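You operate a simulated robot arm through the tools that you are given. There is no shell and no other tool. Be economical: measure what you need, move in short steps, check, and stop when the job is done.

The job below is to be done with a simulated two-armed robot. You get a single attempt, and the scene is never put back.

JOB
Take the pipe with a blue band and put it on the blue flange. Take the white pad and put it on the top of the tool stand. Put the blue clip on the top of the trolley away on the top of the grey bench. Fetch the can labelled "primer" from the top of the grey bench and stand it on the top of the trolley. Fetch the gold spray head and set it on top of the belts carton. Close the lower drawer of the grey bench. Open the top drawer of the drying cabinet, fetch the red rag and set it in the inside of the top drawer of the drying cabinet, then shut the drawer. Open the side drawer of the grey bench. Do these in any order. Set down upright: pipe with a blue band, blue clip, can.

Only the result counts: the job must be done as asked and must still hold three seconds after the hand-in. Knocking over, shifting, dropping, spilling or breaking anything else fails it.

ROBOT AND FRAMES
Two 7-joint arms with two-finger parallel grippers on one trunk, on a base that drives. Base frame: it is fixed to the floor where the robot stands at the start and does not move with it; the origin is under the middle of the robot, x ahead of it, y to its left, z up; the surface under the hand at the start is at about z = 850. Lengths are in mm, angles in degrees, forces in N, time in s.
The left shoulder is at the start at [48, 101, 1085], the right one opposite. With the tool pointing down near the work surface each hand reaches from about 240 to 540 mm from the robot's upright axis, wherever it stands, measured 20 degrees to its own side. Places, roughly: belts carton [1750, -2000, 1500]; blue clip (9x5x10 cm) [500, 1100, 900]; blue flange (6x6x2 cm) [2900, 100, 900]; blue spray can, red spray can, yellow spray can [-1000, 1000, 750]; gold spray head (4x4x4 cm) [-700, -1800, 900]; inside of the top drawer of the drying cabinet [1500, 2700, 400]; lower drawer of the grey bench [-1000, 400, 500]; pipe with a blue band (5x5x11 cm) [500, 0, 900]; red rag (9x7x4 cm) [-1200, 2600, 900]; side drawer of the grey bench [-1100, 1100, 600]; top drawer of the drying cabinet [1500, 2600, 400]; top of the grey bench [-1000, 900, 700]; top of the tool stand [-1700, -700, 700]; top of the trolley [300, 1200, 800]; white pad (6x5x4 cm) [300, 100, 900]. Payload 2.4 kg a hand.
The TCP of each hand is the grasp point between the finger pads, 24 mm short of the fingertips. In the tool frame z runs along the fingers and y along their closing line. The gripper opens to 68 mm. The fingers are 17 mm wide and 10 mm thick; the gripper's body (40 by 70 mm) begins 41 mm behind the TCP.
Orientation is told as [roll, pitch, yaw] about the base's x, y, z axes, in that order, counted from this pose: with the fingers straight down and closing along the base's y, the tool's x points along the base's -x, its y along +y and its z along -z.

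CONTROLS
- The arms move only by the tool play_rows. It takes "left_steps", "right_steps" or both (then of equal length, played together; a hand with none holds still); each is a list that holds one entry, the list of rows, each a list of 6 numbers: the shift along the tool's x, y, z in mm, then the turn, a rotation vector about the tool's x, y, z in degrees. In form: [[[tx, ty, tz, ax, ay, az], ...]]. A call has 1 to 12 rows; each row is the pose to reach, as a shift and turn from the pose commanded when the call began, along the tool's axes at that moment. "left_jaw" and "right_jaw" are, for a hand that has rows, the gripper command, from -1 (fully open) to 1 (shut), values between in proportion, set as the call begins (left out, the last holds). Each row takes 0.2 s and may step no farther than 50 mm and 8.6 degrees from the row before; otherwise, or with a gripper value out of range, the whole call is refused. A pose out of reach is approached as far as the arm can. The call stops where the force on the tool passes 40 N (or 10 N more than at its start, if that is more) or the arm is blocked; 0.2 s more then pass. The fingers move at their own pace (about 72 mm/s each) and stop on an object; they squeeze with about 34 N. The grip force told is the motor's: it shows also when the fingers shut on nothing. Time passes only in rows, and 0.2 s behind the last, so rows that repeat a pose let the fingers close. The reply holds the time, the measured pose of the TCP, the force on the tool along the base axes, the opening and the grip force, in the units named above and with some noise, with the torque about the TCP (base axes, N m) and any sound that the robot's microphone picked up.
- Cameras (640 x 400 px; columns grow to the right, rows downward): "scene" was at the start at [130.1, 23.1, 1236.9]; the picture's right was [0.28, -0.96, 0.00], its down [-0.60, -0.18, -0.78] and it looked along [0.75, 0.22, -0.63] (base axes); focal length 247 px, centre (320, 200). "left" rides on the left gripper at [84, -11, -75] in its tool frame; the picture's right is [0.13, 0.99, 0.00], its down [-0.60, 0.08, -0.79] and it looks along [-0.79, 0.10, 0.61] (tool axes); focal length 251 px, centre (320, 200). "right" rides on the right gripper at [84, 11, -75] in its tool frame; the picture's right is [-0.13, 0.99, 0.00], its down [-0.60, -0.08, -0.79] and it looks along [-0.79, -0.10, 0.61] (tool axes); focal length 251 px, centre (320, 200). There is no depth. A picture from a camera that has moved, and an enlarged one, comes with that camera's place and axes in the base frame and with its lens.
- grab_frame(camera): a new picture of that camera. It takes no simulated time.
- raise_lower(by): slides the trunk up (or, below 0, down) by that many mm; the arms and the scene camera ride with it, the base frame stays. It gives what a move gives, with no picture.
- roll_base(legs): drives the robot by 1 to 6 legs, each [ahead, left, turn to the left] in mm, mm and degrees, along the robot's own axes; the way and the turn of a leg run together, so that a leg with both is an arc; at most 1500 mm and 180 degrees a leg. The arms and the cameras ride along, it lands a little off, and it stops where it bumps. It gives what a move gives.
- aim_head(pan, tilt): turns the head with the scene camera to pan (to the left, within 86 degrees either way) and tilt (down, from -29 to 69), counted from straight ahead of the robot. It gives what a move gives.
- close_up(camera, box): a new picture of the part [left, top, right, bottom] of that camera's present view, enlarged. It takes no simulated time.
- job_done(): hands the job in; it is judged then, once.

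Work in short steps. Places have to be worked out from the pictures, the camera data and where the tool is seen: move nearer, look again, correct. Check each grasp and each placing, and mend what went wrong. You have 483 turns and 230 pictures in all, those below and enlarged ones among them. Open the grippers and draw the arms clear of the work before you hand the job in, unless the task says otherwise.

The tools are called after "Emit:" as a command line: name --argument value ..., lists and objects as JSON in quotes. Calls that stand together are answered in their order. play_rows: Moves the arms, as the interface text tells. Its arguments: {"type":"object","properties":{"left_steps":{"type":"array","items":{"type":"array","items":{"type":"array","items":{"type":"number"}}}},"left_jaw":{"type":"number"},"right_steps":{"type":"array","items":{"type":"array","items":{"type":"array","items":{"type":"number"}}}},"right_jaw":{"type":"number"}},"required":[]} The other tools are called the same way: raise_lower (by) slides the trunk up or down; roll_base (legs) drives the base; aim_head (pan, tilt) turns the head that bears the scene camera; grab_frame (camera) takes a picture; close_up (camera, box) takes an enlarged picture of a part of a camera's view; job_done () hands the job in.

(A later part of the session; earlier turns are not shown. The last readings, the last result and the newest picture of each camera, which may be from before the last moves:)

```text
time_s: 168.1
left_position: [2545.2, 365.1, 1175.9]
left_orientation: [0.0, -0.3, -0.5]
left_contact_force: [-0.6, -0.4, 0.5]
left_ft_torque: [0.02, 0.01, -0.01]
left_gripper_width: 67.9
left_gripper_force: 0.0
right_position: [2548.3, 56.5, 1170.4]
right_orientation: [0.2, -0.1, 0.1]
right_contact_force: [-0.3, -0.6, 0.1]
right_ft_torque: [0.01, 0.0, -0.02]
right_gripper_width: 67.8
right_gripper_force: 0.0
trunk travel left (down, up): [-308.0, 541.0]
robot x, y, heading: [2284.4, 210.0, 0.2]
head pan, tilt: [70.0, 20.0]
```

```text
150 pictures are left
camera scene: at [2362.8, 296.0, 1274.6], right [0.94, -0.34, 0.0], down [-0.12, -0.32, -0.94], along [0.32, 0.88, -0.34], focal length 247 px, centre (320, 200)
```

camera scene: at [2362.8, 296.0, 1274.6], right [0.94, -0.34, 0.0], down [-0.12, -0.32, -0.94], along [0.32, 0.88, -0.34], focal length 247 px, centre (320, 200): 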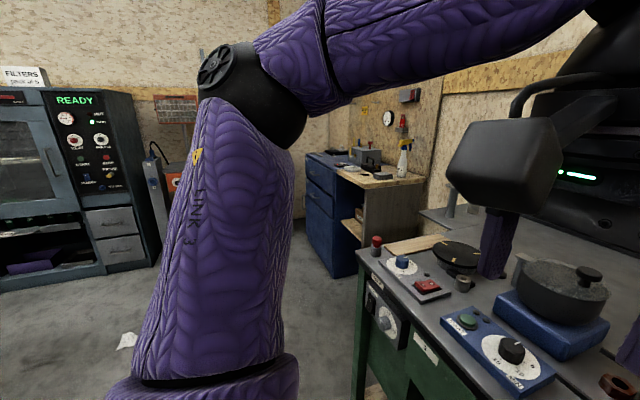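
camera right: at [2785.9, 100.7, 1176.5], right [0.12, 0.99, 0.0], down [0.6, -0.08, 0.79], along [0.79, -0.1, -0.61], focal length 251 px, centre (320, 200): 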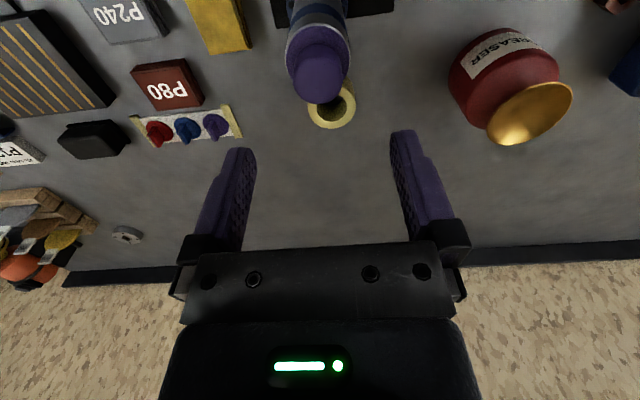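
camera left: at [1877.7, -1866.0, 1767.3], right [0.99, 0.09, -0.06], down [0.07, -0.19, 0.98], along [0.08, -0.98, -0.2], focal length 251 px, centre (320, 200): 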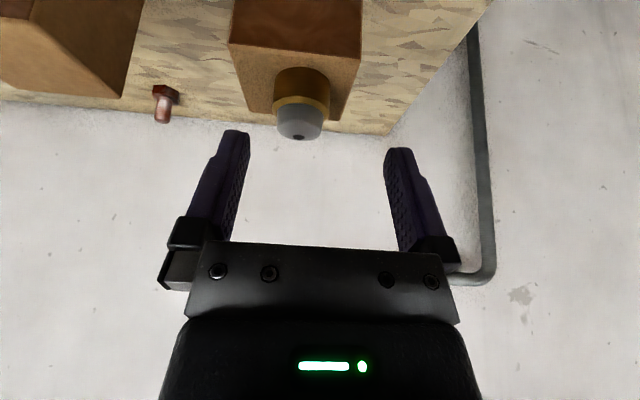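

The drying cabinet is ahead-left with two small drawers at z≈400. Turn left, drive, and approach it.

Emit:
roll_base --legs '[[0, 0, 90], [1300, 0, 0], [0, 800, 0]]'

Emit:
aim_head --pan 0 --tilt 30

Emit:
grab_frame --camera "scene"

```text
time_s: 182.4
left_position: [1312.7, 1747.5, 1175.5]
left_orientation: [0.0, -0.3, 92.7]
left_contact_force: [-0.5, 0.4, 0.8]
left_ft_torque: [0.01, -0.01, 0.01]
left_gripper_width: 67.9
left_gripper_force: 0.0
right_position: [1622.3, 1766.7, 1170.7]
right_orientation: [0.2, -0.1, 93.3]
right_contact_force: [0.3, 0.6, -0.4]
right_ft_torque: [0.0, 0.0, -0.01]
right_gripper_width: 68.1
right_gripper_force: 0.0
trunk travel left (down, up): [-308.0, 541.0]
robot x, y, heading: [1484.2, 1495.7, 93.2]
head pan, tilt: [70.0, 20.0]
```

```text
time_s: 183.8
left_position: [1312.7, 1748.9, 1174.5]
left_orientation: [0.0, -0.4, 92.8]
left_contact_force: [-0.2, -0.5, 0.1]
left_ft_torque: [0.02, 0.03, 0.0]
left_gripper_width: 67.9
left_gripper_force: 0.0
right_position: [1620.8, 1767.2, 1171.6]
right_orientation: [0.3, -0.1, 93.2]
right_contact_force: [0.0, -0.4, -0.2]
right_ft_torque: [0.01, 0.01, 0.0]
right_gripper_width: 68.2
right_gripper_force: 0.1
trunk travel left (down, up): [-308.0, 541.0]
robot x, y, heading: [1480.9, 1498.3, 93.0]
head pan, tilt: [0.0, 30.0]
```

```text
149 pictures are left
camera scene: at [1474.0, 1631.7, 1258.5], right [1.0, 0.05, 0.0], down [0.03, -0.5, -0.87], along [-0.05, 0.86, -0.5], focal length 247 px, centre (320, 200)
```

scene: 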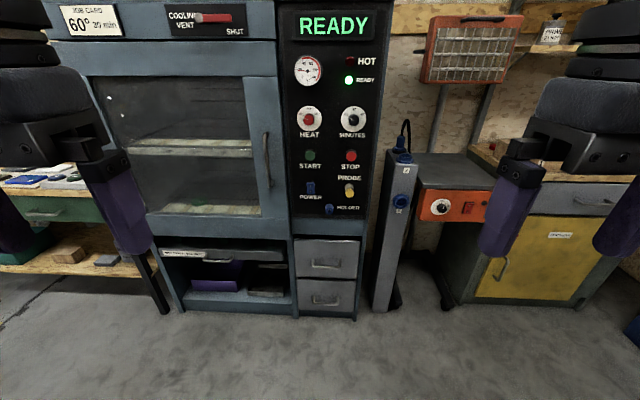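

Zoom on the drawers to see the handle shape.

Emit:
close_up --camera "scene" --box '[280, 225, 380, 325]'

Emit:
aim_head --pan 80 --tilt 25

Emit:
grab_frame --camera "scene"

```text
4.00 times, centred on (330, 275) of scene
camera zoom: at [1474.0, 1631.7, 1258.5], right [1.0, 0.05, 0.0], down [0.03, -0.5, -0.87], along [-0.05, 0.86, -0.5], focal length 988 px, centre (280, -100)
```

zoom: 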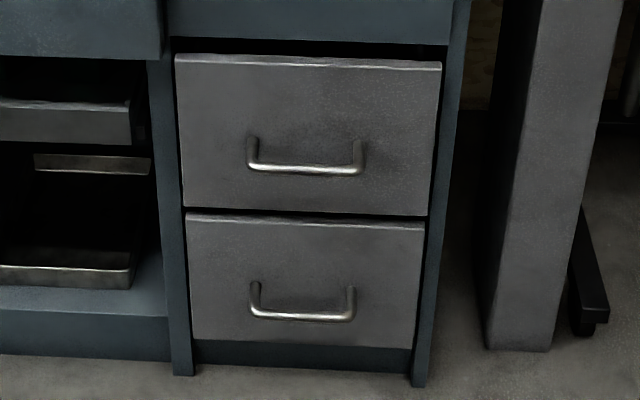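

```text
time_s: 185.3
left_position: [1312.4, 1748.3, 1175.4]
left_orientation: [0.0, -0.3, 92.7]
left_contact_force: [0.0, 0.3, -0.6]
left_ft_torque: [-0.04, -0.01, 0.01]
left_gripper_width: 68.0
left_gripper_force: 0.1
right_position: [1621.6, 1767.3, 1171.4]
right_orientation: [0.2, -0.1, 93.3]
right_contact_force: [0.2, 0.5, -0.4]
right_ft_torque: [0.05, -0.01, 0.03]
right_gripper_width: 68.0
right_gripper_force: 0.1
trunk travel left (down, up): [-308.0, 541.0]
robot x, y, heading: [1480.9, 1494.4, 92.7]
head pan, tilt: [80.0, 25.0]
```

```text
147 pictures are left
camera scene: at [1387.4, 1552.6, 1266.5], right [0.12, 0.99, 0.0], down [0.42, -0.05, -0.91], along [-0.9, 0.11, -0.42], focal length 247 px, centre (320, 200)
```

scene: 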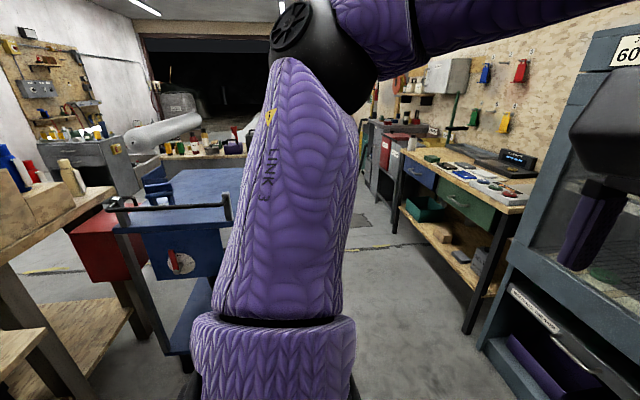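

Bail handle with a decent gap: I'll hook it with closed fingers tilted and pull by backing the base. Approach with trunk lowered.

Emit:
roll_base --legs '[[400, -100, -3]]'

Emit:
raise_lower --by -280

Emit:
aim_head --pan 10 --tilt 40

Emit:
grab_frame --camera "scene"

```text
time_s: 187.9
left_position: [1415.7, 2166.4, 1175.4]
left_orientation: [0.0, -0.3, 89.7]
left_contact_force: [-0.4, -0.5, 0.3]
left_ft_torque: [0.03, -0.01, 0.0]
left_gripper_width: 67.9
left_gripper_force: 0.1
right_position: [1725.8, 2168.3, 1169.9]
right_orientation: [0.2, 0.0, 90.2]
right_contact_force: [-0.3, -0.7, -0.7]
right_ft_torque: [0.0, 0.05, 0.01]
right_gripper_width: 67.9
right_gripper_force: 0.1
trunk travel left (down, up): [-308.0, 541.0]
robot x, y, heading: [1571.4, 1905.7, 89.8]
head pan, tilt: [80.0, 25.0]
```

```text
time_s: 190.8
left_position: [1416.6, 2165.9, 895.7]
left_orientation: [0.1, -0.3, 89.7]
left_contact_force: [-0.3, -0.3, 0.1]
left_ft_torque: [-0.01, -0.01, -0.01]
left_gripper_width: 68.0
left_gripper_force: 0.1
right_position: [1726.2, 2169.3, 890.4]
right_orientation: [0.2, -0.1, 90.2]
right_contact_force: [0.1, 0.7, 0.2]
right_ft_torque: [-0.01, 0.02, 0.01]
right_gripper_width: 68.2
right_gripper_force: 0.1
trunk travel left (down, up): [-28.0, 821.0]
robot x, y, heading: [1571.2, 1902.7, 90.0]
head pan, tilt: [80.0, 25.0]
```

```text
time_s: 192.2
left_position: [1417.2, 2166.7, 896.4]
left_orientation: [0.1, -0.4, 89.7]
left_contact_force: [-0.9, -0.3, 0.1]
left_ft_torque: [0.02, -0.01, -0.02]
left_gripper_width: 67.9
left_gripper_force: 0.1
right_position: [1725.7, 2168.9, 890.8]
right_orientation: [0.2, -0.1, 90.2]
right_contact_force: [0.3, 0.7, 0.3]
right_ft_torque: [0.0, -0.02, 0.02]
right_gripper_width: 68.0
right_gripper_force: 0.1
trunk travel left (down, up): [-28.0, 821.0]
robot x, y, heading: [1574.9, 1901.7, 90.0]
head pan, tilt: [10.0, 40.0]
```

```text
146 pictures are left
camera scene: at [1557.3, 2115.8, 955.5], right [0.98, 0.17, 0.0], down [0.11, -0.63, -0.77], along [-0.13, 0.75, -0.64], focal length 247 px, centre (320, 200)
```

scene: 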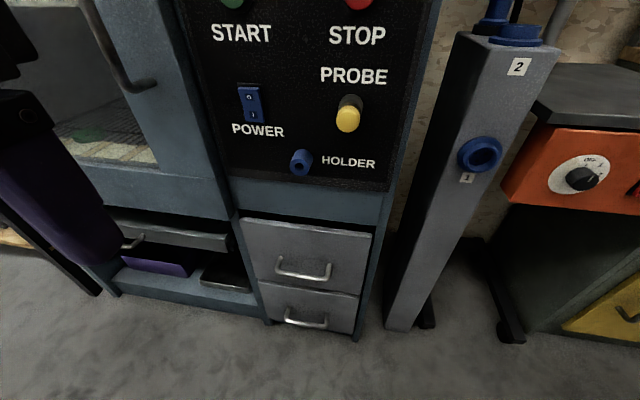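

Bar ≈[1459,2435,448], drawer face y≈2475. Close the left jaw, tilt 25°, and drive 150 mm closer.

Emit:
play_rows --left_steps '[[[0, 0, 30, 0, -8, 0], [0, 0, 60, 0, -16, 0], [0, 0, 90, 0, -24, 0], [0, 0, 120, 0, -25, 0]]]' --left_jaw 1

Emit:
roll_base --legs '[[140, 0, 0]]'

Emit:
grab_frame --camera "left"

```text
time_s: 193.2
left_position: [1417.5, 2199.1, 812.9]
left_orientation: [0.1, -25.3, 89.7]
left_contact_force: [0.0, 0.4, 0.1]
left_ft_torque: [0.01, -0.03, -0.03]
left_gripper_width: 0.1
left_gripper_force: 23.5
left hand out of reach, approached as far as the arm can: row 3, 4
right_position: [1725.0, 2168.8, 890.6]
right_orientation: [0.4, -0.1, 90.2]
right_contact_force: [-0.2, -0.8, -0.1]
right_ft_torque: [0.01, 0.0, -0.02]
right_gripper_width: 68.0
right_gripper_force: 0.1
trunk travel left (down, up): [-28.0, 821.0]
robot x, y, heading: [1572.9, 1905.8, 89.9]
head pan, tilt: [10.0, 40.0]
```

```text
time_s: 194.5
left_position: [1416.7, 2339.2, 811.9]
left_orientation: [0.0, -25.2, 89.6]
left_contact_force: [0.2, 0.1, -0.5]
left_ft_torque: [-0.02, 0.01, 0.02]
left_gripper_width: 0.2
left_gripper_force: 23.4
right_position: [1726.0, 2308.4, 890.7]
right_orientation: [0.1, -0.1, 90.1]
right_contact_force: [0.5, -0.2, 0.1]
right_ft_torque: [0.02, -0.02, -0.02]
right_gripper_width: 68.0
right_gripper_force: 0.1
trunk travel left (down, up): [-28.0, 821.0]
robot x, y, heading: [1573.5, 2044.3, 89.9]
head pan, tilt: [10.0, 40.0]
```

```text
145 pictures are left
camera left: at [1428.3, 2230.7, 843.6], right [-0.99, -0.11, -0.05], down [-0.08, 0.21, 0.97], along [-0.1, 0.97, -0.22], focal length 251 px, centre (320, 200)
```

left: 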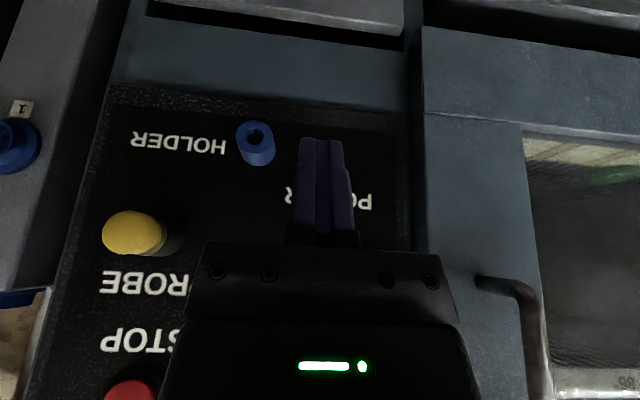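

Emit:
play_rows --left_steps '[[[8, -7, 42, 0, 0, 0], [16, -14, 84, 0, 0, 0], [24, -21, 126, 0, 0, 0], [32, -28, 168, 0, 0, 0], [40, -35, 210, 0, 0, 0], [46, -40, 250, 0, 0, 0], [49, -42, 289, 0, 0, 0], [49, -42, 289, 0, 0, 0]]]'

Emit:
grab_frame --camera "left"

Emit:
grab_frame --camera "scene"

```text
time_s: 196.3
left_position: [1462.8, 2419.2, 530.2]
left_orientation: [0.1, -25.1, 89.7]
left_contact_force: [-0.3, 0.0, -0.2]
left_ft_torque: [0.01, 0.02, 0.04]
left_gripper_width: 0.1
left_gripper_force: 23.3
left hand out of reach, approached as far as the arm can: row 1, 2, 3, 4, 5
right_position: [1724.8, 2309.0, 890.1]
right_orientation: [0.2, -0.1, 90.1]
right_contact_force: [-0.8, 0.3, 0.5]
right_ft_torque: [0.03, -0.01, -0.02]
right_gripper_width: 68.1
right_gripper_force: 0.0
trunk travel left (down, up): [-28.0, 821.0]
robot x, y, heading: [1575.6, 2043.9, 89.9]
head pan, tilt: [10.0, 40.0]
```

```text
144 pictures are left
camera left: at [1473.3, 2310.8, 563.3], right [-0.99, -0.11, -0.05], down [-0.08, 0.21, 0.97], along [-0.1, 0.97, -0.22], focal length 251 px, centre (320, 200)
```

left: 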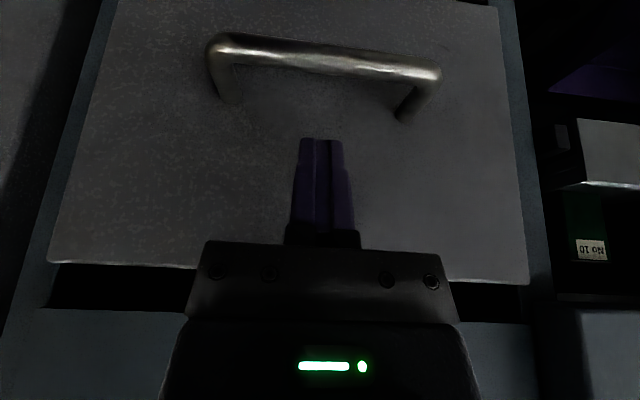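

```text
143 pictures are left
camera scene: at [1557.6, 2255.3, 955.5], right [0.98, 0.17, 0.0], down [0.11, -0.63, -0.77], along [-0.13, 0.75, -0.64], focal length 247 px, centre (320, 200)
```

scene: 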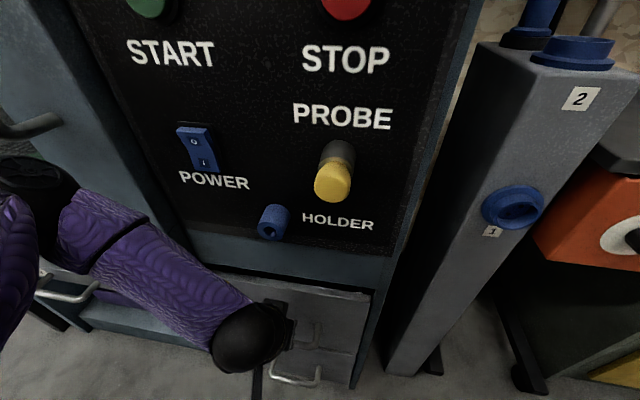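

Bar at y≈2437, face ≈2485; hook along the tool axis, 82 mm.

Emit:
play_rows --left_steps '[[[-1, 2, 30, 0, 0, 0], [-1, 2, 55, 0, 0, 0], [-1, 2, 72, 0, 0, 0], [-1, 2, 82, 0, 0, 0], [-1, 2, 82, 0, 0, 0]]]'

Emit:
grab_frame --camera "left"

```text
time_s: 197.3
left_position: [1441.4, 2445.4, 480.7]
left_orientation: [-0.3, -24.7, 89.4]
left_contact_force: [2.4, -16.0, 6.6]
left_ft_torque: [1.02, 0.21, 0.19]
left_gripper_width: 0.1
left_gripper_force: 23.4
left hand out of reach, approached as far as the arm can: row 2, 3, 4, 5
right_position: [1727.4, 2307.0, 891.1]
right_orientation: [0.2, -0.2, 90.2]
right_contact_force: [-0.1, -0.8, -0.3]
right_ft_torque: [-0.01, 0.02, -0.01]
right_gripper_width: 67.9
right_gripper_force: 0.2
trunk travel left (down, up): [-28.0, 821.0]
robot x, y, heading: [1571.3, 2044.2, 89.8]
head pan, tilt: [10.0, 40.0]
stopped in row 5 (left hand): the force on the tool passed its limit at 44 N (the readings are from after the stop); the commanded pose is now the measured one
```

```text
142 pictures are left
camera left: at [1451.6, 2337.3, 513.3], right [-0.99, -0.1, -0.06], down [-0.08, 0.22, 0.97], along [-0.09, 0.97, -0.22], focal length 251 px, centre (320, 200)
```

left: 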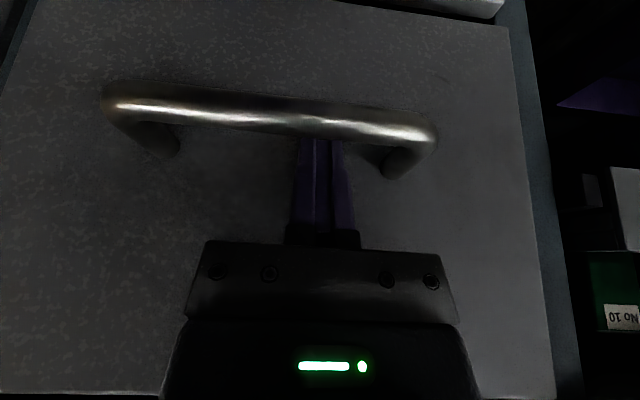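

Emit:
close_up --camera "left" --box '[250, 80, 400, 200]'

Emit:
close_up --camera "scene" --box '[180, 240, 400, 400]'

```text
3.33 times, centred on (325, 140) of left
camera zoom: at [1451.6, 2337.3, 513.3], right [-0.99, -0.1, -0.06], down [-0.08, 0.22, 0.97], along [-0.09, 0.97, -0.22], focal length 838 px, centre (303, 400)
```

zoom: 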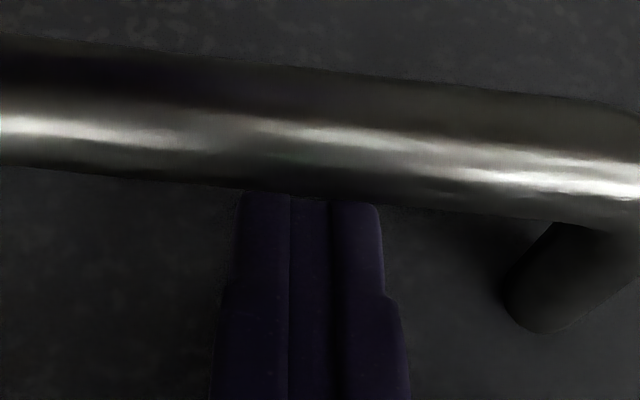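

```text
2.50 times, centred on (290, 320) of scene
camera zoom: at [1558.1, 2253.3, 955.8], right [0.98, 0.17, 0.0], down [0.11, -0.63, -0.77], along [-0.13, 0.76, -0.64], focal length 618 px, centre (395, -100)
```

zoom: 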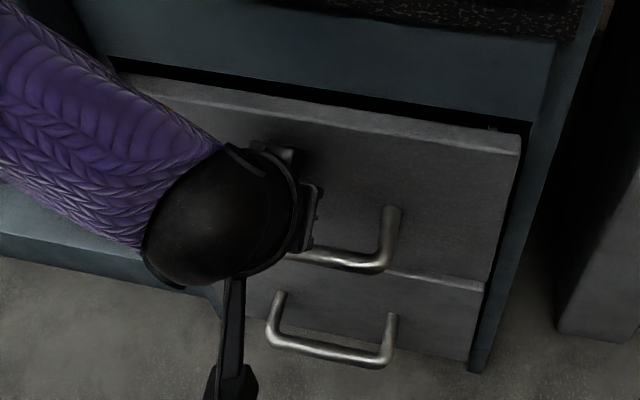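

Re-triangulated: bar ≈[1459,2419,465], face ≈2461; the tips already sit behind the bar, touching the face. Back off 8 mm and lower by trunk 18 mm for a deeper hook.

Emit:
play_rows --left_steps '[[[5, 0, -2, 0, 0, 0], [7, 0, -3, 0, 0, 0]]]'

Emit:
raise_lower --by -16

Emit:
grab_frame --camera "left"

```text
time_s: 197.9
left_position: [1440.3, 2440.0, 479.5]
left_orientation: [-0.3, -24.8, 89.4]
left_contact_force: [-0.4, -0.1, -1.2]
left_ft_torque: [0.0, -0.02, 0.01]
left_gripper_width: 0.0
left_gripper_force: 23.2
right_position: [1726.8, 2307.8, 890.6]
right_orientation: [0.1, -0.1, 90.0]
right_contact_force: [0.3, -0.7, -0.8]
right_ft_torque: [0.0, 0.01, 0.0]
right_gripper_width: 68.2
right_gripper_force: 0.1
trunk travel left (down, up): [-28.0, 821.0]
robot x, y, heading: [1570.4, 2045.8, 89.9]
head pan, tilt: [10.0, 40.0]
```

```text
time_s: 198.6
left_position: [1440.2, 2440.0, 463.4]
left_orientation: [-0.3, -24.8, 89.4]
left_contact_force: [-0.1, 2.3, -0.1]
left_ft_torque: [-0.02, 0.01, 0.03]
left_gripper_width: 0.0
left_gripper_force: 23.5
right_position: [1726.4, 2308.8, 873.9]
right_orientation: [0.2, 0.0, 90.0]
right_contact_force: [0.3, 0.6, 0.0]
right_ft_torque: [-0.01, 0.02, -0.02]
right_gripper_width: 68.1
right_gripper_force: 0.1
trunk travel left (down, up): [-12.0, 837.0]
robot x, y, heading: [1574.5, 2044.1, 89.6]
head pan, tilt: [10.0, 40.0]
```

```text
139 pictures are left
camera left: at [1451.2, 2331.5, 496.6], right [-0.99, -0.11, -0.06], down [-0.08, 0.22, 0.97], along [-0.09, 0.97, -0.22], focal length 251 px, centre (320, 200)
```

left: 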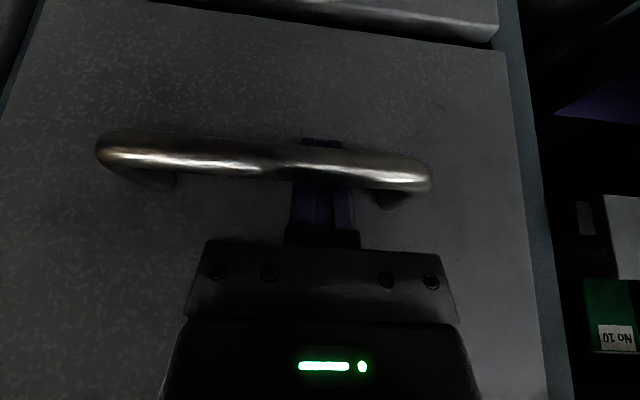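

Fingers are now behind the bar. Pull by backing the base 150 mm.

Emit:
roll_base --legs '[[-150, 0, 0]]'

Emit:
grab_frame --camera "scene"

```text
time_s: 199.9
left_position: [1440.4, 2287.6, 462.5]
left_orientation: [-0.3, -24.9, 89.5]
left_contact_force: [0.3, -0.5, 0.1]
left_ft_torque: [0.0, 0.0, -0.01]
left_gripper_width: 0.0
left_gripper_force: 23.5
right_position: [1725.5, 2157.9, 874.7]
right_orientation: [0.3, 0.1, 90.2]
right_contact_force: [0.3, 0.4, -0.5]
right_ft_torque: [0.02, 0.0, 0.0]
right_gripper_width: 68.1
right_gripper_force: 0.1
trunk travel left (down, up): [-12.0, 837.0]
robot x, y, heading: [1571.5, 1893.6, 90.1]
head pan, tilt: [10.0, 40.0]
```

```text
138 pictures are left
camera scene: at [1557.5, 2110.2, 938.6], right [0.98, 0.17, 0.0], down [0.11, -0.63, -0.77], along [-0.13, 0.75, -0.64], focal length 247 px, centre (320, 200)
```

scene: 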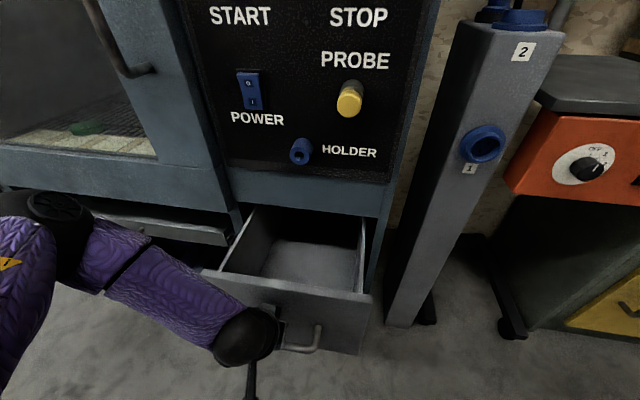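

Drawer opens. Pull another 110 mm.

Emit:
roll_base --legs '[[-110, 0, 0]]'

Emit:
grab_frame --camera "scene"

```text
time_s: 201.1
left_position: [1438.9, 2177.4, 463.1]
left_orientation: [-0.3, -24.8, 89.6]
left_contact_force: [0.3, -0.6, -0.5]
left_ft_torque: [0.0, -0.01, 0.01]
left_gripper_width: 0.1
left_gripper_force: 23.2
right_position: [1724.9, 2047.9, 874.4]
right_orientation: [0.2, 0.0, 90.3]
right_contact_force: [0.4, 0.4, -0.6]
right_ft_torque: [-0.02, -0.01, -0.02]
right_gripper_width: 67.7
right_gripper_force: 0.0
trunk travel left (down, up): [-12.0, 837.0]
robot x, y, heading: [1574.3, 1783.2, 90.3]
head pan, tilt: [10.0, 40.0]
```

```text
137 pictures are left
camera scene: at [1556.9, 1999.8, 938.6], right [0.98, 0.18, 0.0], down [0.11, -0.63, -0.77], along [-0.14, 0.75, -0.64], focal length 247 px, centre (320, 200)
```

scene: 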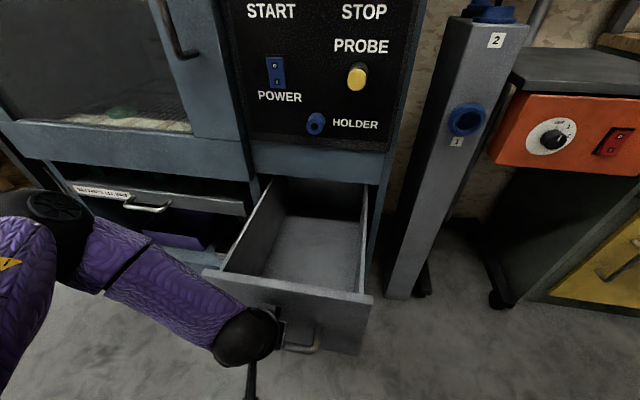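

Drawer is open ~240 mm. Lift the hand off the handle, and head to the trolley's north side.

Emit:
raise_lower --by 280

Emit:
play_rows --left_steps '[[[0, 0, -20, 0, 8, 0], [0, 0, -40, 0, 16, 0], [20, 0, -80, 0, 24, 0], [40, 0, -110, 0, 25, 0]]]' --left_jaw -1

Emit:
roll_base --legs '[[-60, 0, 0], [0, 0, 90], [1000, 0, 0]]'

Emit:
aim_head --pan 50 --tilt 30

Emit:
grab_frame --camera "scene"

```text
time_s: 204.0
left_position: [1439.5, 2191.1, 827.3]
left_orientation: [-0.1, -38.7, 89.6]
left_contact_force: [-0.1, 0.0, -0.2]
left_ft_torque: [0.02, -0.05, -0.01]
left_gripper_width: 0.0
left_gripper_force: 23.6
right_position: [1725.1, 2048.1, 1153.7]
right_orientation: [0.2, -0.1, 90.4]
right_contact_force: [0.0, 0.5, -0.1]
right_ft_torque: [0.0, 0.02, -0.02]
right_gripper_width: 68.1
right_gripper_force: 0.2
trunk travel left (down, up): [-292.0, 557.0]
robot x, y, heading: [1573.5, 1783.6, 90.1]
head pan, tilt: [10.0, 40.0]
```

```text
time_s: 205.0
left_position: [1439.5, 2090.2, 887.2]
left_orientation: [0.1, -13.6, 89.5]
left_contact_force: [0.6, 0.2, 0.3]
left_ft_torque: [0.02, -0.02, 0.02]
left_gripper_width: 68.0
left_gripper_force: 0.0
right_position: [1724.4, 2046.8, 1154.2]
right_orientation: [0.1, -0.1, 90.5]
right_contact_force: [0.3, 0.0, -0.7]
right_ft_torque: [-0.01, 0.0, 0.0]
right_gripper_width: 68.0
right_gripper_force: 0.1
trunk travel left (down, up): [-292.0, 557.0]
robot x, y, heading: [1576.5, 1778.7, 90.4]
head pan, tilt: [10.0, 40.0]
```

```text
time_s: 214.8
left_position: [255.4, 1478.5, 887.5]
left_orientation: [-0.1, -13.6, -175.4]
left_contact_force: [-0.2, 0.5, 0.2]
left_ft_torque: [0.02, 0.02, 0.03]
left_gripper_width: 68.2
left_gripper_force: 0.1
right_position: [274.0, 1765.7, 1154.4]
right_orientation: [0.4, -0.2, -174.7]
right_contact_force: [0.1, 0.0, -0.4]
right_ft_torque: [0.02, 0.02, 0.02]
right_gripper_width: 68.1
right_gripper_force: 0.0
trunk travel left (down, up): [-292.0, 557.0]
robot x, y, heading: [548.3, 1638.7, -174.6]
head pan, tilt: [10.0, 40.0]
```

```text
time_s: 215.9
left_position: [255.6, 1478.1, 887.7]
left_orientation: [-0.1, -13.6, -175.4]
left_contact_force: [0.1, 0.1, -0.3]
left_ft_torque: [0.01, -0.01, -0.02]
left_gripper_width: 68.2
left_gripper_force: 0.0
right_position: [274.0, 1767.6, 1154.4]
right_orientation: [0.2, -0.1, -174.6]
right_contact_force: [0.0, -0.7, 0.2]
right_ft_torque: [-0.04, 0.0, -0.02]
right_gripper_width: 67.7
right_gripper_force: 0.0
trunk travel left (down, up): [-292.0, 557.0]
robot x, y, heading: [549.3, 1641.3, -174.5]
head pan, tilt: [50.0, 30.0]
```

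```text
136 pictures are left
camera scene: at [447.1, 1557.9, 1242.3], right [-0.82, 0.57, 0.0], down [0.29, 0.41, -0.87], along [-0.49, -0.71, -0.5], focal length 247 px, centre (320, 200)
```

scene: 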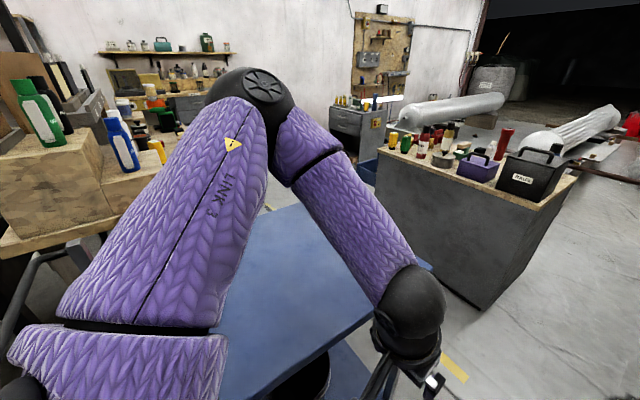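

Left arm is low near the trolley. Raise trunk 160, then move away (+y) a bit and turn to face the trolley.

Emit:
raise_lower --by 160

Emit:
roll_base --legs '[[0, -120, 0], [0, 0, 84.5]]'

Emit:
aim_head --pan 0 --tilt 35

Emit:
grab_frame --camera "scene"

```text
time_s: 217.7
left_position: [255.8, 1476.9, 1048.8]
left_orientation: [-0.1, -13.6, -175.3]
left_contact_force: [-0.3, 0.1, -0.1]
left_ft_torque: [0.0, 0.0, -0.01]
left_gripper_width: 68.2
left_gripper_force: 0.1
right_position: [272.3, 1767.0, 1314.5]
right_orientation: [0.2, 0.1, -174.6]
right_contact_force: [1.3, 0.3, 0.1]
right_ft_torque: [0.01, -0.01, -0.01]
right_gripper_width: 68.0
right_gripper_force: 0.0
trunk travel left (down, up): [-452.0, 397.0]
robot x, y, heading: [550.1, 1638.2, -174.9]
head pan, tilt: [50.0, 30.0]
```

```text
time_s: 222.6
left_position: [670.7, 1450.8, 1047.4]
left_orientation: [-0.1, -13.7, -90.9]
left_contact_force: [-0.2, 0.7, -0.5]
left_ft_torque: [0.0, 0.01, -0.03]
left_gripper_width: 68.3
left_gripper_force: 0.2
right_position: [385.4, 1495.5, 1314.5]
right_orientation: [0.3, -0.1, -90.1]
right_contact_force: [0.3, -0.3, 0.2]
right_ft_torque: [0.01, -0.05, 0.01]
right_gripper_width: 68.1
right_gripper_force: 0.0
trunk travel left (down, up): [-452.0, 397.0]
robot x, y, heading: [537.8, 1763.8, -90.4]
head pan, tilt: [50.0, 30.0]
```

```text
time_s: 223.8
left_position: [670.4, 1449.5, 1047.7]
left_orientation: [0.0, -13.6, -90.9]
left_contact_force: [-0.6, 0.1, 0.2]
left_ft_torque: [-0.01, -0.01, 0.0]
left_gripper_width: 68.2
left_gripper_force: 0.1
right_position: [385.5, 1495.9, 1314.4]
right_orientation: [0.2, -0.1, -90.0]
right_contact_force: [0.2, 0.3, 0.7]
right_ft_torque: [0.01, -0.03, 0.0]
right_gripper_width: 68.1
right_gripper_force: 0.1
trunk travel left (down, up): [-452.0, 397.0]
robot x, y, heading: [540.3, 1757.9, -90.2]
head pan, tilt: [0.0, 35.0]
```

```text
135 pictures are left
camera scene: at [537.5, 1644.1, 1395.9], right [-1.0, 0.0, 0.0], down [0.0, 0.57, -0.82], along [0.0, -0.82, -0.57], focal length 247 px, centre (320, 200)
```

scene: 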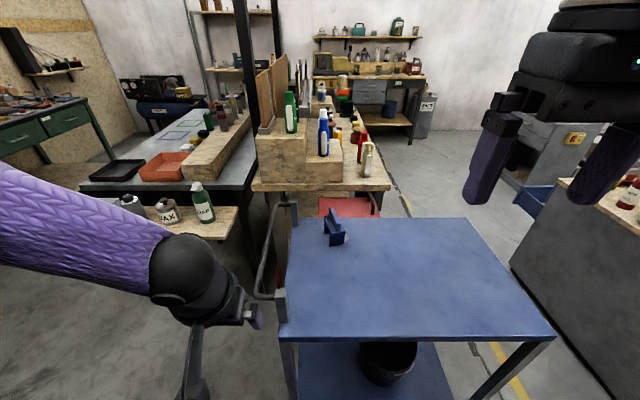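

Emit:
close_up --camera "scene" --box '[250, 180, 410, 300]'

```text
3.33 times, centred on (330, 240) of scene
camera zoom: at [537.5, 1644.1, 1395.9], right [-1.0, 0.0, 0.0], down [0.0, 0.57, -0.82], along [0.0, -0.82, -0.57], focal length 824 px, centre (287, 67)
```

zoom: 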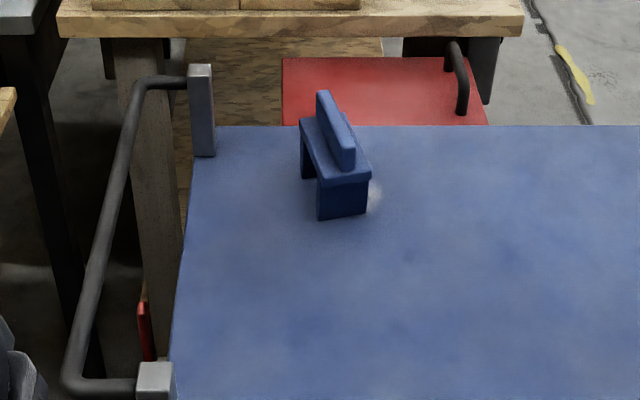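

Clip: inverted-U block with a thin fin on top, long axis ≈ y. I'll grab the fin from above with the left hand. Position base at the trolley's north edge.

Emit:
roll_base --legs '[[150, -205, 0]]'

Emit:
raise_lower --by -70

Emit:
grab_frame --camera "left"

Emit:
grab_frame --camera "scene"

```text
time_s: 225.6
left_position: [473.2, 1298.7, 1047.7]
left_orientation: [0.0, -13.6, -90.6]
left_contact_force: [-0.4, -0.1, -0.2]
left_ft_torque: [-0.07, 0.02, 0.02]
left_gripper_width: 67.8
left_gripper_force: 0.1
right_position: [188.4, 1342.4, 1314.3]
right_orientation: [0.4, 0.0, -89.8]
right_contact_force: [0.1, -0.5, 0.0]
right_ft_torque: [0.05, 0.0, 0.03]
right_gripper_width: 68.1
right_gripper_force: 0.1
trunk travel left (down, up): [-452.0, 397.0]
robot x, y, heading: [342.5, 1605.9, -90.1]
head pan, tilt: [0.0, 35.0]
```

```text
time_s: 226.7
left_position: [474.0, 1299.8, 978.4]
left_orientation: [-0.1, -13.6, -90.7]
left_contact_force: [-0.1, -0.8, -0.5]
left_ft_torque: [0.01, 0.0, 0.0]
left_gripper_width: 68.2
left_gripper_force: 0.2
right_position: [189.2, 1343.7, 1244.8]
right_orientation: [0.2, -0.1, -89.8]
right_contact_force: [0.2, -0.3, 0.5]
right_ft_torque: [0.0, -0.01, 0.02]
right_gripper_width: 68.0
right_gripper_force: 0.1
trunk travel left (down, up): [-382.0, 467.0]
robot x, y, heading: [342.8, 1608.7, -90.1]
head pan, tilt: [0.0, 35.0]
```

```text
133 pictures are left
camera left: at [465.7, 1398.3, 1031.2], right [0.99, 0.11, -0.03], down [0.08, -0.4, 0.91], along [0.09, -0.91, -0.41], focal length 251 px, centre (320, 200)
```

left: 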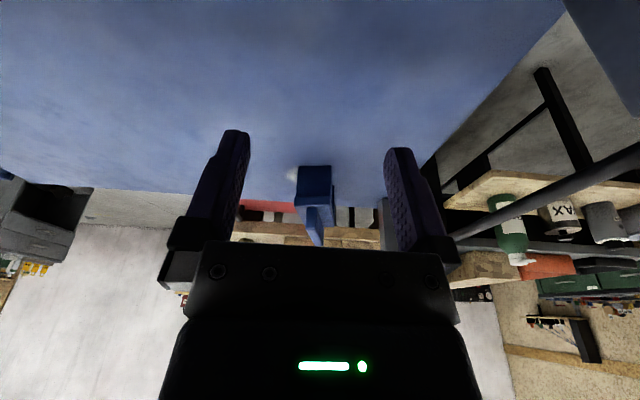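

```text
132 pictures are left
camera scene: at [340.6, 1483.1, 1325.5], right [-1.0, 0.0, 0.0], down [0.0, 0.57, -0.82], along [0.0, -0.82, -0.57], focal length 247 px, centre (320, 200)
```

scene: 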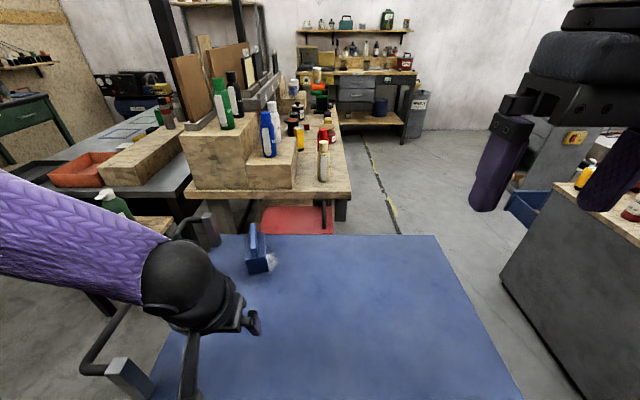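

Trolley top z≈850; clip centre ≈[496,1054], long axis yaw ≈-77°, fin top ≈950. Drive 80 mm closer and raise the hand with 25° tilt and matched yaw.

Emit:
roll_base --legs '[[80, 0, 0]]'

Emit:
play_rows --left_steps '[[[-10, 4, -30, 0, -6, -4], [-20, 8, -50, 0, -12, -8], [-30, 12, -50, 0, -12, -13], [-30, 12, -50, 0, -12, -13]]]'

Emit:
grab_frame --camera "left"

```text
time_s: 227.7
left_position: [473.0, 1271.0, 977.7]
left_orientation: [-0.1, -13.7, -90.6]
left_contact_force: [1.2, -0.8, -0.5]
left_ft_torque: [0.06, 0.0, 0.0]
left_gripper_width: 68.0
left_gripper_force: 0.0
right_position: [186.0, 1314.6, 1244.7]
right_orientation: [0.2, 0.0, -89.9]
right_contact_force: [-0.8, -0.7, -0.1]
right_ft_torque: [0.02, 0.0, 0.02]
right_gripper_width: 68.0
right_gripper_force: 0.0
trunk travel left (down, up): [-382.0, 467.0]
robot x, y, heading: [339.3, 1577.5, -89.9]
head pan, tilt: [0.0, 35.0]
```

```text
time_s: 228.7
left_position: [483.3, 1255.3, 1034.4]
left_orientation: [-4.9, -25.2, -76.3]
left_contact_force: [0.8, -0.1, -0.2]
left_ft_torque: [-0.01, 0.01, 0.03]
left_gripper_width: 68.2
left_gripper_force: 0.0
right_position: [187.0, 1316.0, 1243.7]
right_orientation: [0.4, -0.2, -89.9]
right_contact_force: [0.3, 0.9, -0.7]
right_ft_torque: [0.0, 0.0, 0.02]
right_gripper_width: 68.0
right_gripper_force: 0.0
trunk travel left (down, up): [-382.0, 467.0]
robot x, y, heading: [342.4, 1577.2, -89.9]
head pan, tilt: [0.0, 35.0]
```

```text
131 pictures are left
camera left: at [454.4, 1359.5, 1067.4], right [0.94, 0.31, -0.13], down [0.19, -0.17, 0.97], along [0.28, -0.93, -0.22], focal length 251 px, centre (320, 200)
```

left: 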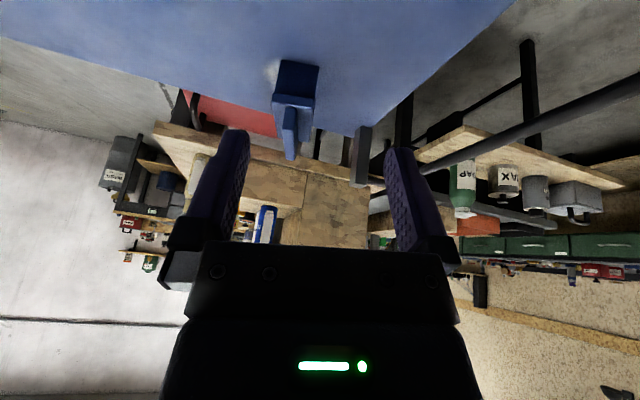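

The base stopped against the trolley; reach is still fine with the tilt. Approach toward the fin, level the closing axis, and look again.

Emit:
play_rows --left_steps '[[[-30, -4, 22, -2, 0, 0], [-60, -8, 45, -4.6, 0, 0], [-90, -12, 67, -4.6, 0, 0], [-122, -16, 90, -4.6, 0, 0], [-122, -16, 90, -4.6, 0, 0]]]'

Emit:
grab_frame --camera "left"

Emit:
close_up --camera "scene" --box '[150, 190, 350, 320]'

```text
time_s: 229.9
left_position: [494.2, 1106.8, 1004.6]
left_orientation: [-0.2, -25.1, -76.4]
left_contact_force: [-0.9, 0.8, 1.1]
left_ft_torque: [0.0, -0.02, 0.01]
left_gripper_width: 67.9
left_gripper_force: 0.2
right_position: [185.7, 1315.7, 1243.7]
right_orientation: [0.2, -0.2, -90.0]
right_contact_force: [-0.3, 0.7, 0.5]
right_ft_torque: [-0.01, 0.02, 0.02]
right_gripper_width: 67.9
right_gripper_force: 0.1
trunk travel left (down, up): [-382.0, 467.0]
robot x, y, heading: [337.9, 1578.1, -90.1]
head pan, tilt: [0.0, 35.0]
```

```text
130 pictures are left
camera left: at [459.5, 1209.3, 1037.1], right [0.94, 0.34, -0.06], down [0.13, -0.18, 0.97], along [0.33, -0.92, -0.22], focal length 251 px, centre (320, 200)
```

left: 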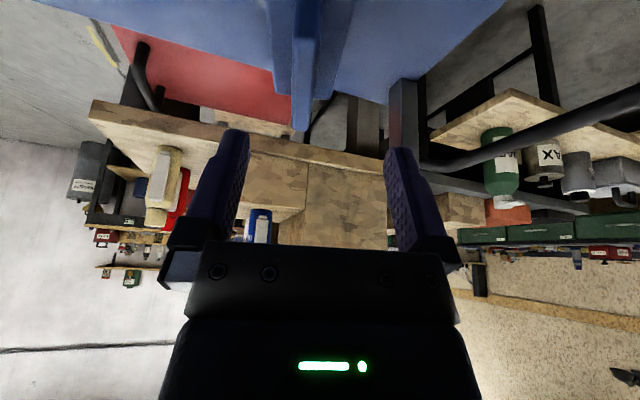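

```text
3.08 times, centred on (250, 255) of scene
camera zoom: at [338.5, 1455.8, 1325.4], right [-1.0, 0.0, 0.0], down [0.0, 0.57, -0.82], along [0.0, -0.82, -0.57], focal length 760 px, centre (535, 31)
```

zoom: 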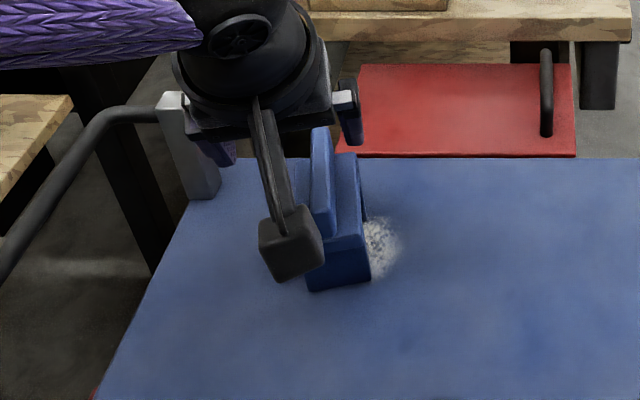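

Fin top re-estimated at z≈918, centre ≈[500,1030]. Move in partially.

Emit:
play_rows --left_steps '[[[-10, -4, 25, 0, 0, 0], [-20, -8, 48, 0, 0, 0], [-29, -12, 70, 0, 0, 0], [-29, -12, 70, 0, 0, 0]]]'

Emit:
grab_frame --camera "left"

Emit:
close_up --camera "scene" --box '[150, 190, 350, 320]'

```text
time_s: 230.9
left_position: [524.0, 1096.9, 981.2]
left_orientation: [-0.3, -25.0, -76.4]
left_contact_force: [-0.1, -0.2, 0.6]
left_ft_torque: [-0.01, -0.02, 0.02]
left_gripper_width: 68.0
left_gripper_force: 0.0
left hand out of reach, approached as far as the arm can: row 1, 2, 3, 4
right_position: [187.6, 1315.9, 1244.9]
right_orientation: [0.2, -0.1, -89.9]
right_contact_force: [0.0, -0.1, 0.1]
right_ft_torque: [0.02, -0.01, 0.01]
right_gripper_width: 68.2
right_gripper_force: 0.0
trunk travel left (down, up): [-382.0, 467.0]
robot x, y, heading: [336.2, 1579.8, -90.1]
head pan, tilt: [0.0, 35.0]
```

```text
128 pictures are left
camera left: at [488.2, 1199.5, 1013.9], right [0.94, 0.35, -0.06], down [0.13, -0.18, 0.97], along [0.33, -0.92, -0.22], focal length 251 px, centre (320, 200)
```

left: 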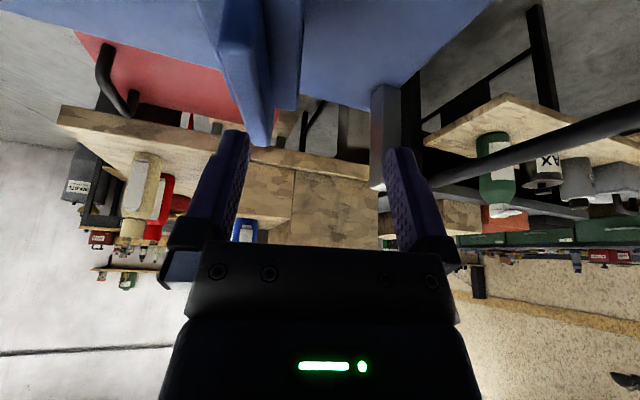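

```text
3.08 times, centred on (250, 255) of scene
camera zoom: at [338.5, 1455.9, 1325.4], right [-1.0, 0.0, 0.0], down [0.0, 0.57, -0.82], along [0.0, -0.82, -0.57], focal length 760 px, centre (535, 31)
```

zoom: 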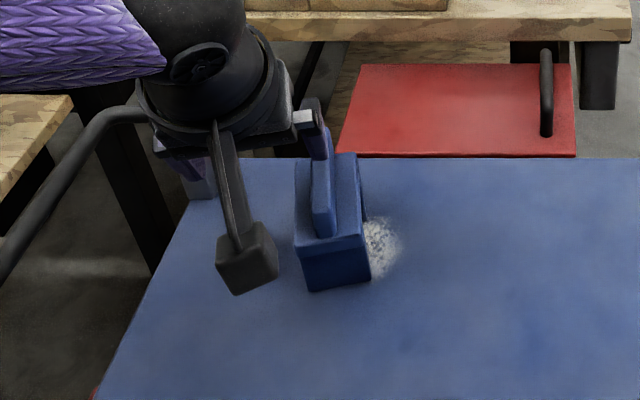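

Arm is at a joint limit here. Retract up and away from the clip, straighten the tool, and retry from a fresh configuration.

Emit:
play_rows --left_steps '[[[0, 0, -40, 0, 0, 0], [30, 0, -70, 0, 0, 0], [70, -10, -70, 0, 0, 0], [110, -20, -70, 0, 8, 0], [150, -30, -70, 0, 16, 4], [170, -40, -60, 0, 24, 8], [180, -50, -40, 0, 25, 13]]]'

Emit:
grab_frame --camera "scene"

```text
refused: row 5 steps farther than a row can; nothing moved
```

```text
126 pictures are left
camera scene: at [338.5, 1455.9, 1325.4], right [-1.0, 0.0, 0.0], down [0.0, 0.57, -0.82], along [0.0, -0.82, -0.57], focal length 247 px, centre (320, 200)
```

scene: 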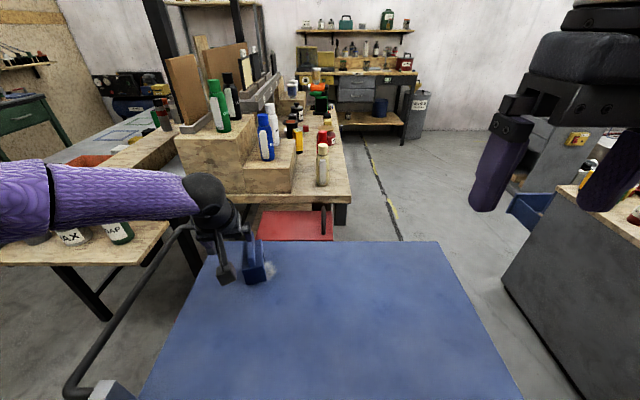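

Emit:
play_rows --left_steps '[[[0, 0, -40, 0, 0, 0], [30, 0, -70, 0, 0, 0], [65, -10, -75, 0, 0, 0], [100, -20, -80, 0, 5, 0], [135, -30, -80, 0, 12, 2], [165, -40, -80, 0, 18, 7], [180, -50, -80, 0, 24, 12]]]'

```text
time_s: 232.5
left_position: [433.2, 1277.1, 982.5]
left_orientation: [2.4, -0.7, -88.2]
left_contact_force: [0.3, 0.4, -0.4]
left_ft_torque: [-0.03, -0.01, 0.03]
left_gripper_width: 68.1
left_gripper_force: 0.1
right_position: [186.6, 1315.9, 1243.7]
right_orientation: [0.4, -0.1, -89.9]
right_contact_force: [-0.1, -0.6, 0.5]
right_ft_torque: [0.0, 0.01, -0.03]
right_gripper_width: 67.8
right_gripper_force: 0.0
trunk travel left (down, up): [-382.0, 467.0]
robot x, y, heading: [339.4, 1581.0, -89.9]
head pan, tilt: [0.0, 35.0]
```

Emit:
play_rows --left_steps '[[[-40, 15, -10, 0, 0, 0], [-80, 30, -20, 0, 0, 0], [-120, 45, -28, 0, 0, 0], [-150, 56, -28, 0, 0, 0], [-177, 67, -28, 2.4, 0, 0], [-177, 67, -28, 2.4, 0, 0]]]'

```text
time_s: 233.9
left_position: [520.7, 1136.1, 1023.9]
left_orientation: [0.0, -0.9, -88.2]
left_contact_force: [0.0, -0.6, 0.1]
left_ft_torque: [0.02, 0.03, 0.04]
left_gripper_width: 68.1
left_gripper_force: 0.0
left hand out of reach, approached as far as the arm can: row 3, 4, 5, 6
right_position: [185.9, 1315.2, 1244.8]
right_orientation: [0.4, -0.2, -89.9]
right_contact_force: [0.8, -0.6, -0.5]
right_ft_torque: [0.04, 0.04, -0.03]
right_gripper_width: 68.1
right_gripper_force: 0.0
trunk travel left (down, up): [-382.0, 467.0]
robot x, y, heading: [336.4, 1581.3, -89.6]
head pan, tilt: [0.0, 35.0]
```

Reach shrinks when the hand is high relative to the shoulder. Raise the trunk 80 mm, then tilt and reach forward at the lower relative height.

Emit:
raise_lower --by 80

Emit:
play_rows --left_steps '[[[0, -5, 20, 0, -8, 0], [0, -10, 40, 0, -16, -4], [0, -15, 60, 0, -24, -8], [0, -15, 80, 0, -26, -12], [0, -15, 80, 0, -26, -12]]]'

Emit:
grab_frame --camera "left"

```text
time_s: 235.1
left_position: [522.3, 1139.2, 1114.6]
left_orientation: [-0.1, -2.6, -88.1]
left_contact_force: [-1.1, -0.4, -0.7]
left_ft_torque: [-0.01, 0.01, -0.01]
left_gripper_width: 68.3
left_gripper_force: 0.0
right_position: [186.8, 1316.5, 1323.6]
right_orientation: [0.2, 0.0, -90.0]
right_contact_force: [-0.2, 0.7, -0.4]
right_ft_torque: [-0.04, -0.03, 0.01]
right_gripper_width: 67.8
right_gripper_force: 0.0
trunk travel left (down, up): [-462.0, 387.0]
robot x, y, heading: [340.1, 1581.6, -89.7]
head pan, tilt: [0.0, 35.0]
```

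```text
refused: row 2 steps farther than a row can; nothing moved
```

```text
125 pictures are left
camera left: at [509.3, 1226.0, 1185.6], right [0.99, 0.16, -0.01], down [0.1, -0.56, 0.82], along [0.13, -0.81, -0.57], focal length 251 px, centre (320, 200)
```

left: 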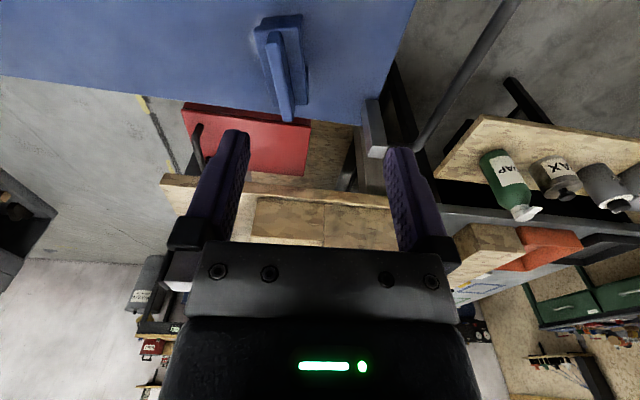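

Fin now triangulates to far end [501,1039], top z≈945 (trolley ≈845). Tilt, yaw and move to a pre-grasp above it.

Emit:
play_rows --left_steps '[[[-6, -10, 26, 0, -7, -4], [-13, -20, 52, 0, -14, -8], [-20, -30, 78, 0, -21, -12], [-26, -39, 105, 0, -22, -12], [-26, -39, 105, 0, -22, -12]]]'

Emit:
grab_frame --camera "left"

```text
time_s: 236.3
left_position: [507.9, 1134.3, 1034.6]
left_orientation: [-3.2, -24.4, -75.2]
left_contact_force: [0.3, 0.6, 0.3]
left_ft_torque: [-0.03, -0.01, -0.02]
left_gripper_width: 68.2
left_gripper_force: 0.0
left hand out of reach, approached as far as the arm can: row 2, 3, 4, 5
right_position: [184.9, 1315.5, 1324.8]
right_orientation: [0.3, -0.2, -89.9]
right_contact_force: [-0.3, 0.3, 0.5]
right_ft_torque: [0.01, -0.03, 0.0]
right_gripper_width: 68.0
right_gripper_force: 0.1
trunk travel left (down, up): [-462.0, 387.0]
robot x, y, heading: [341.4, 1578.0, -90.2]
head pan, tilt: [0.0, 35.0]
```

```text
124 pictures are left
camera left: at [474.9, 1237.1, 1068.2], right [0.93, 0.34, -0.1], down [0.18, -0.19, 0.97], along [0.31, -0.92, -0.23], focal length 251 px, centre (320, 200)
```

left: 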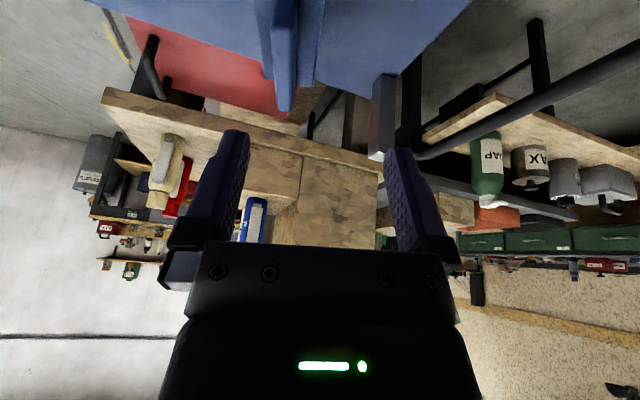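

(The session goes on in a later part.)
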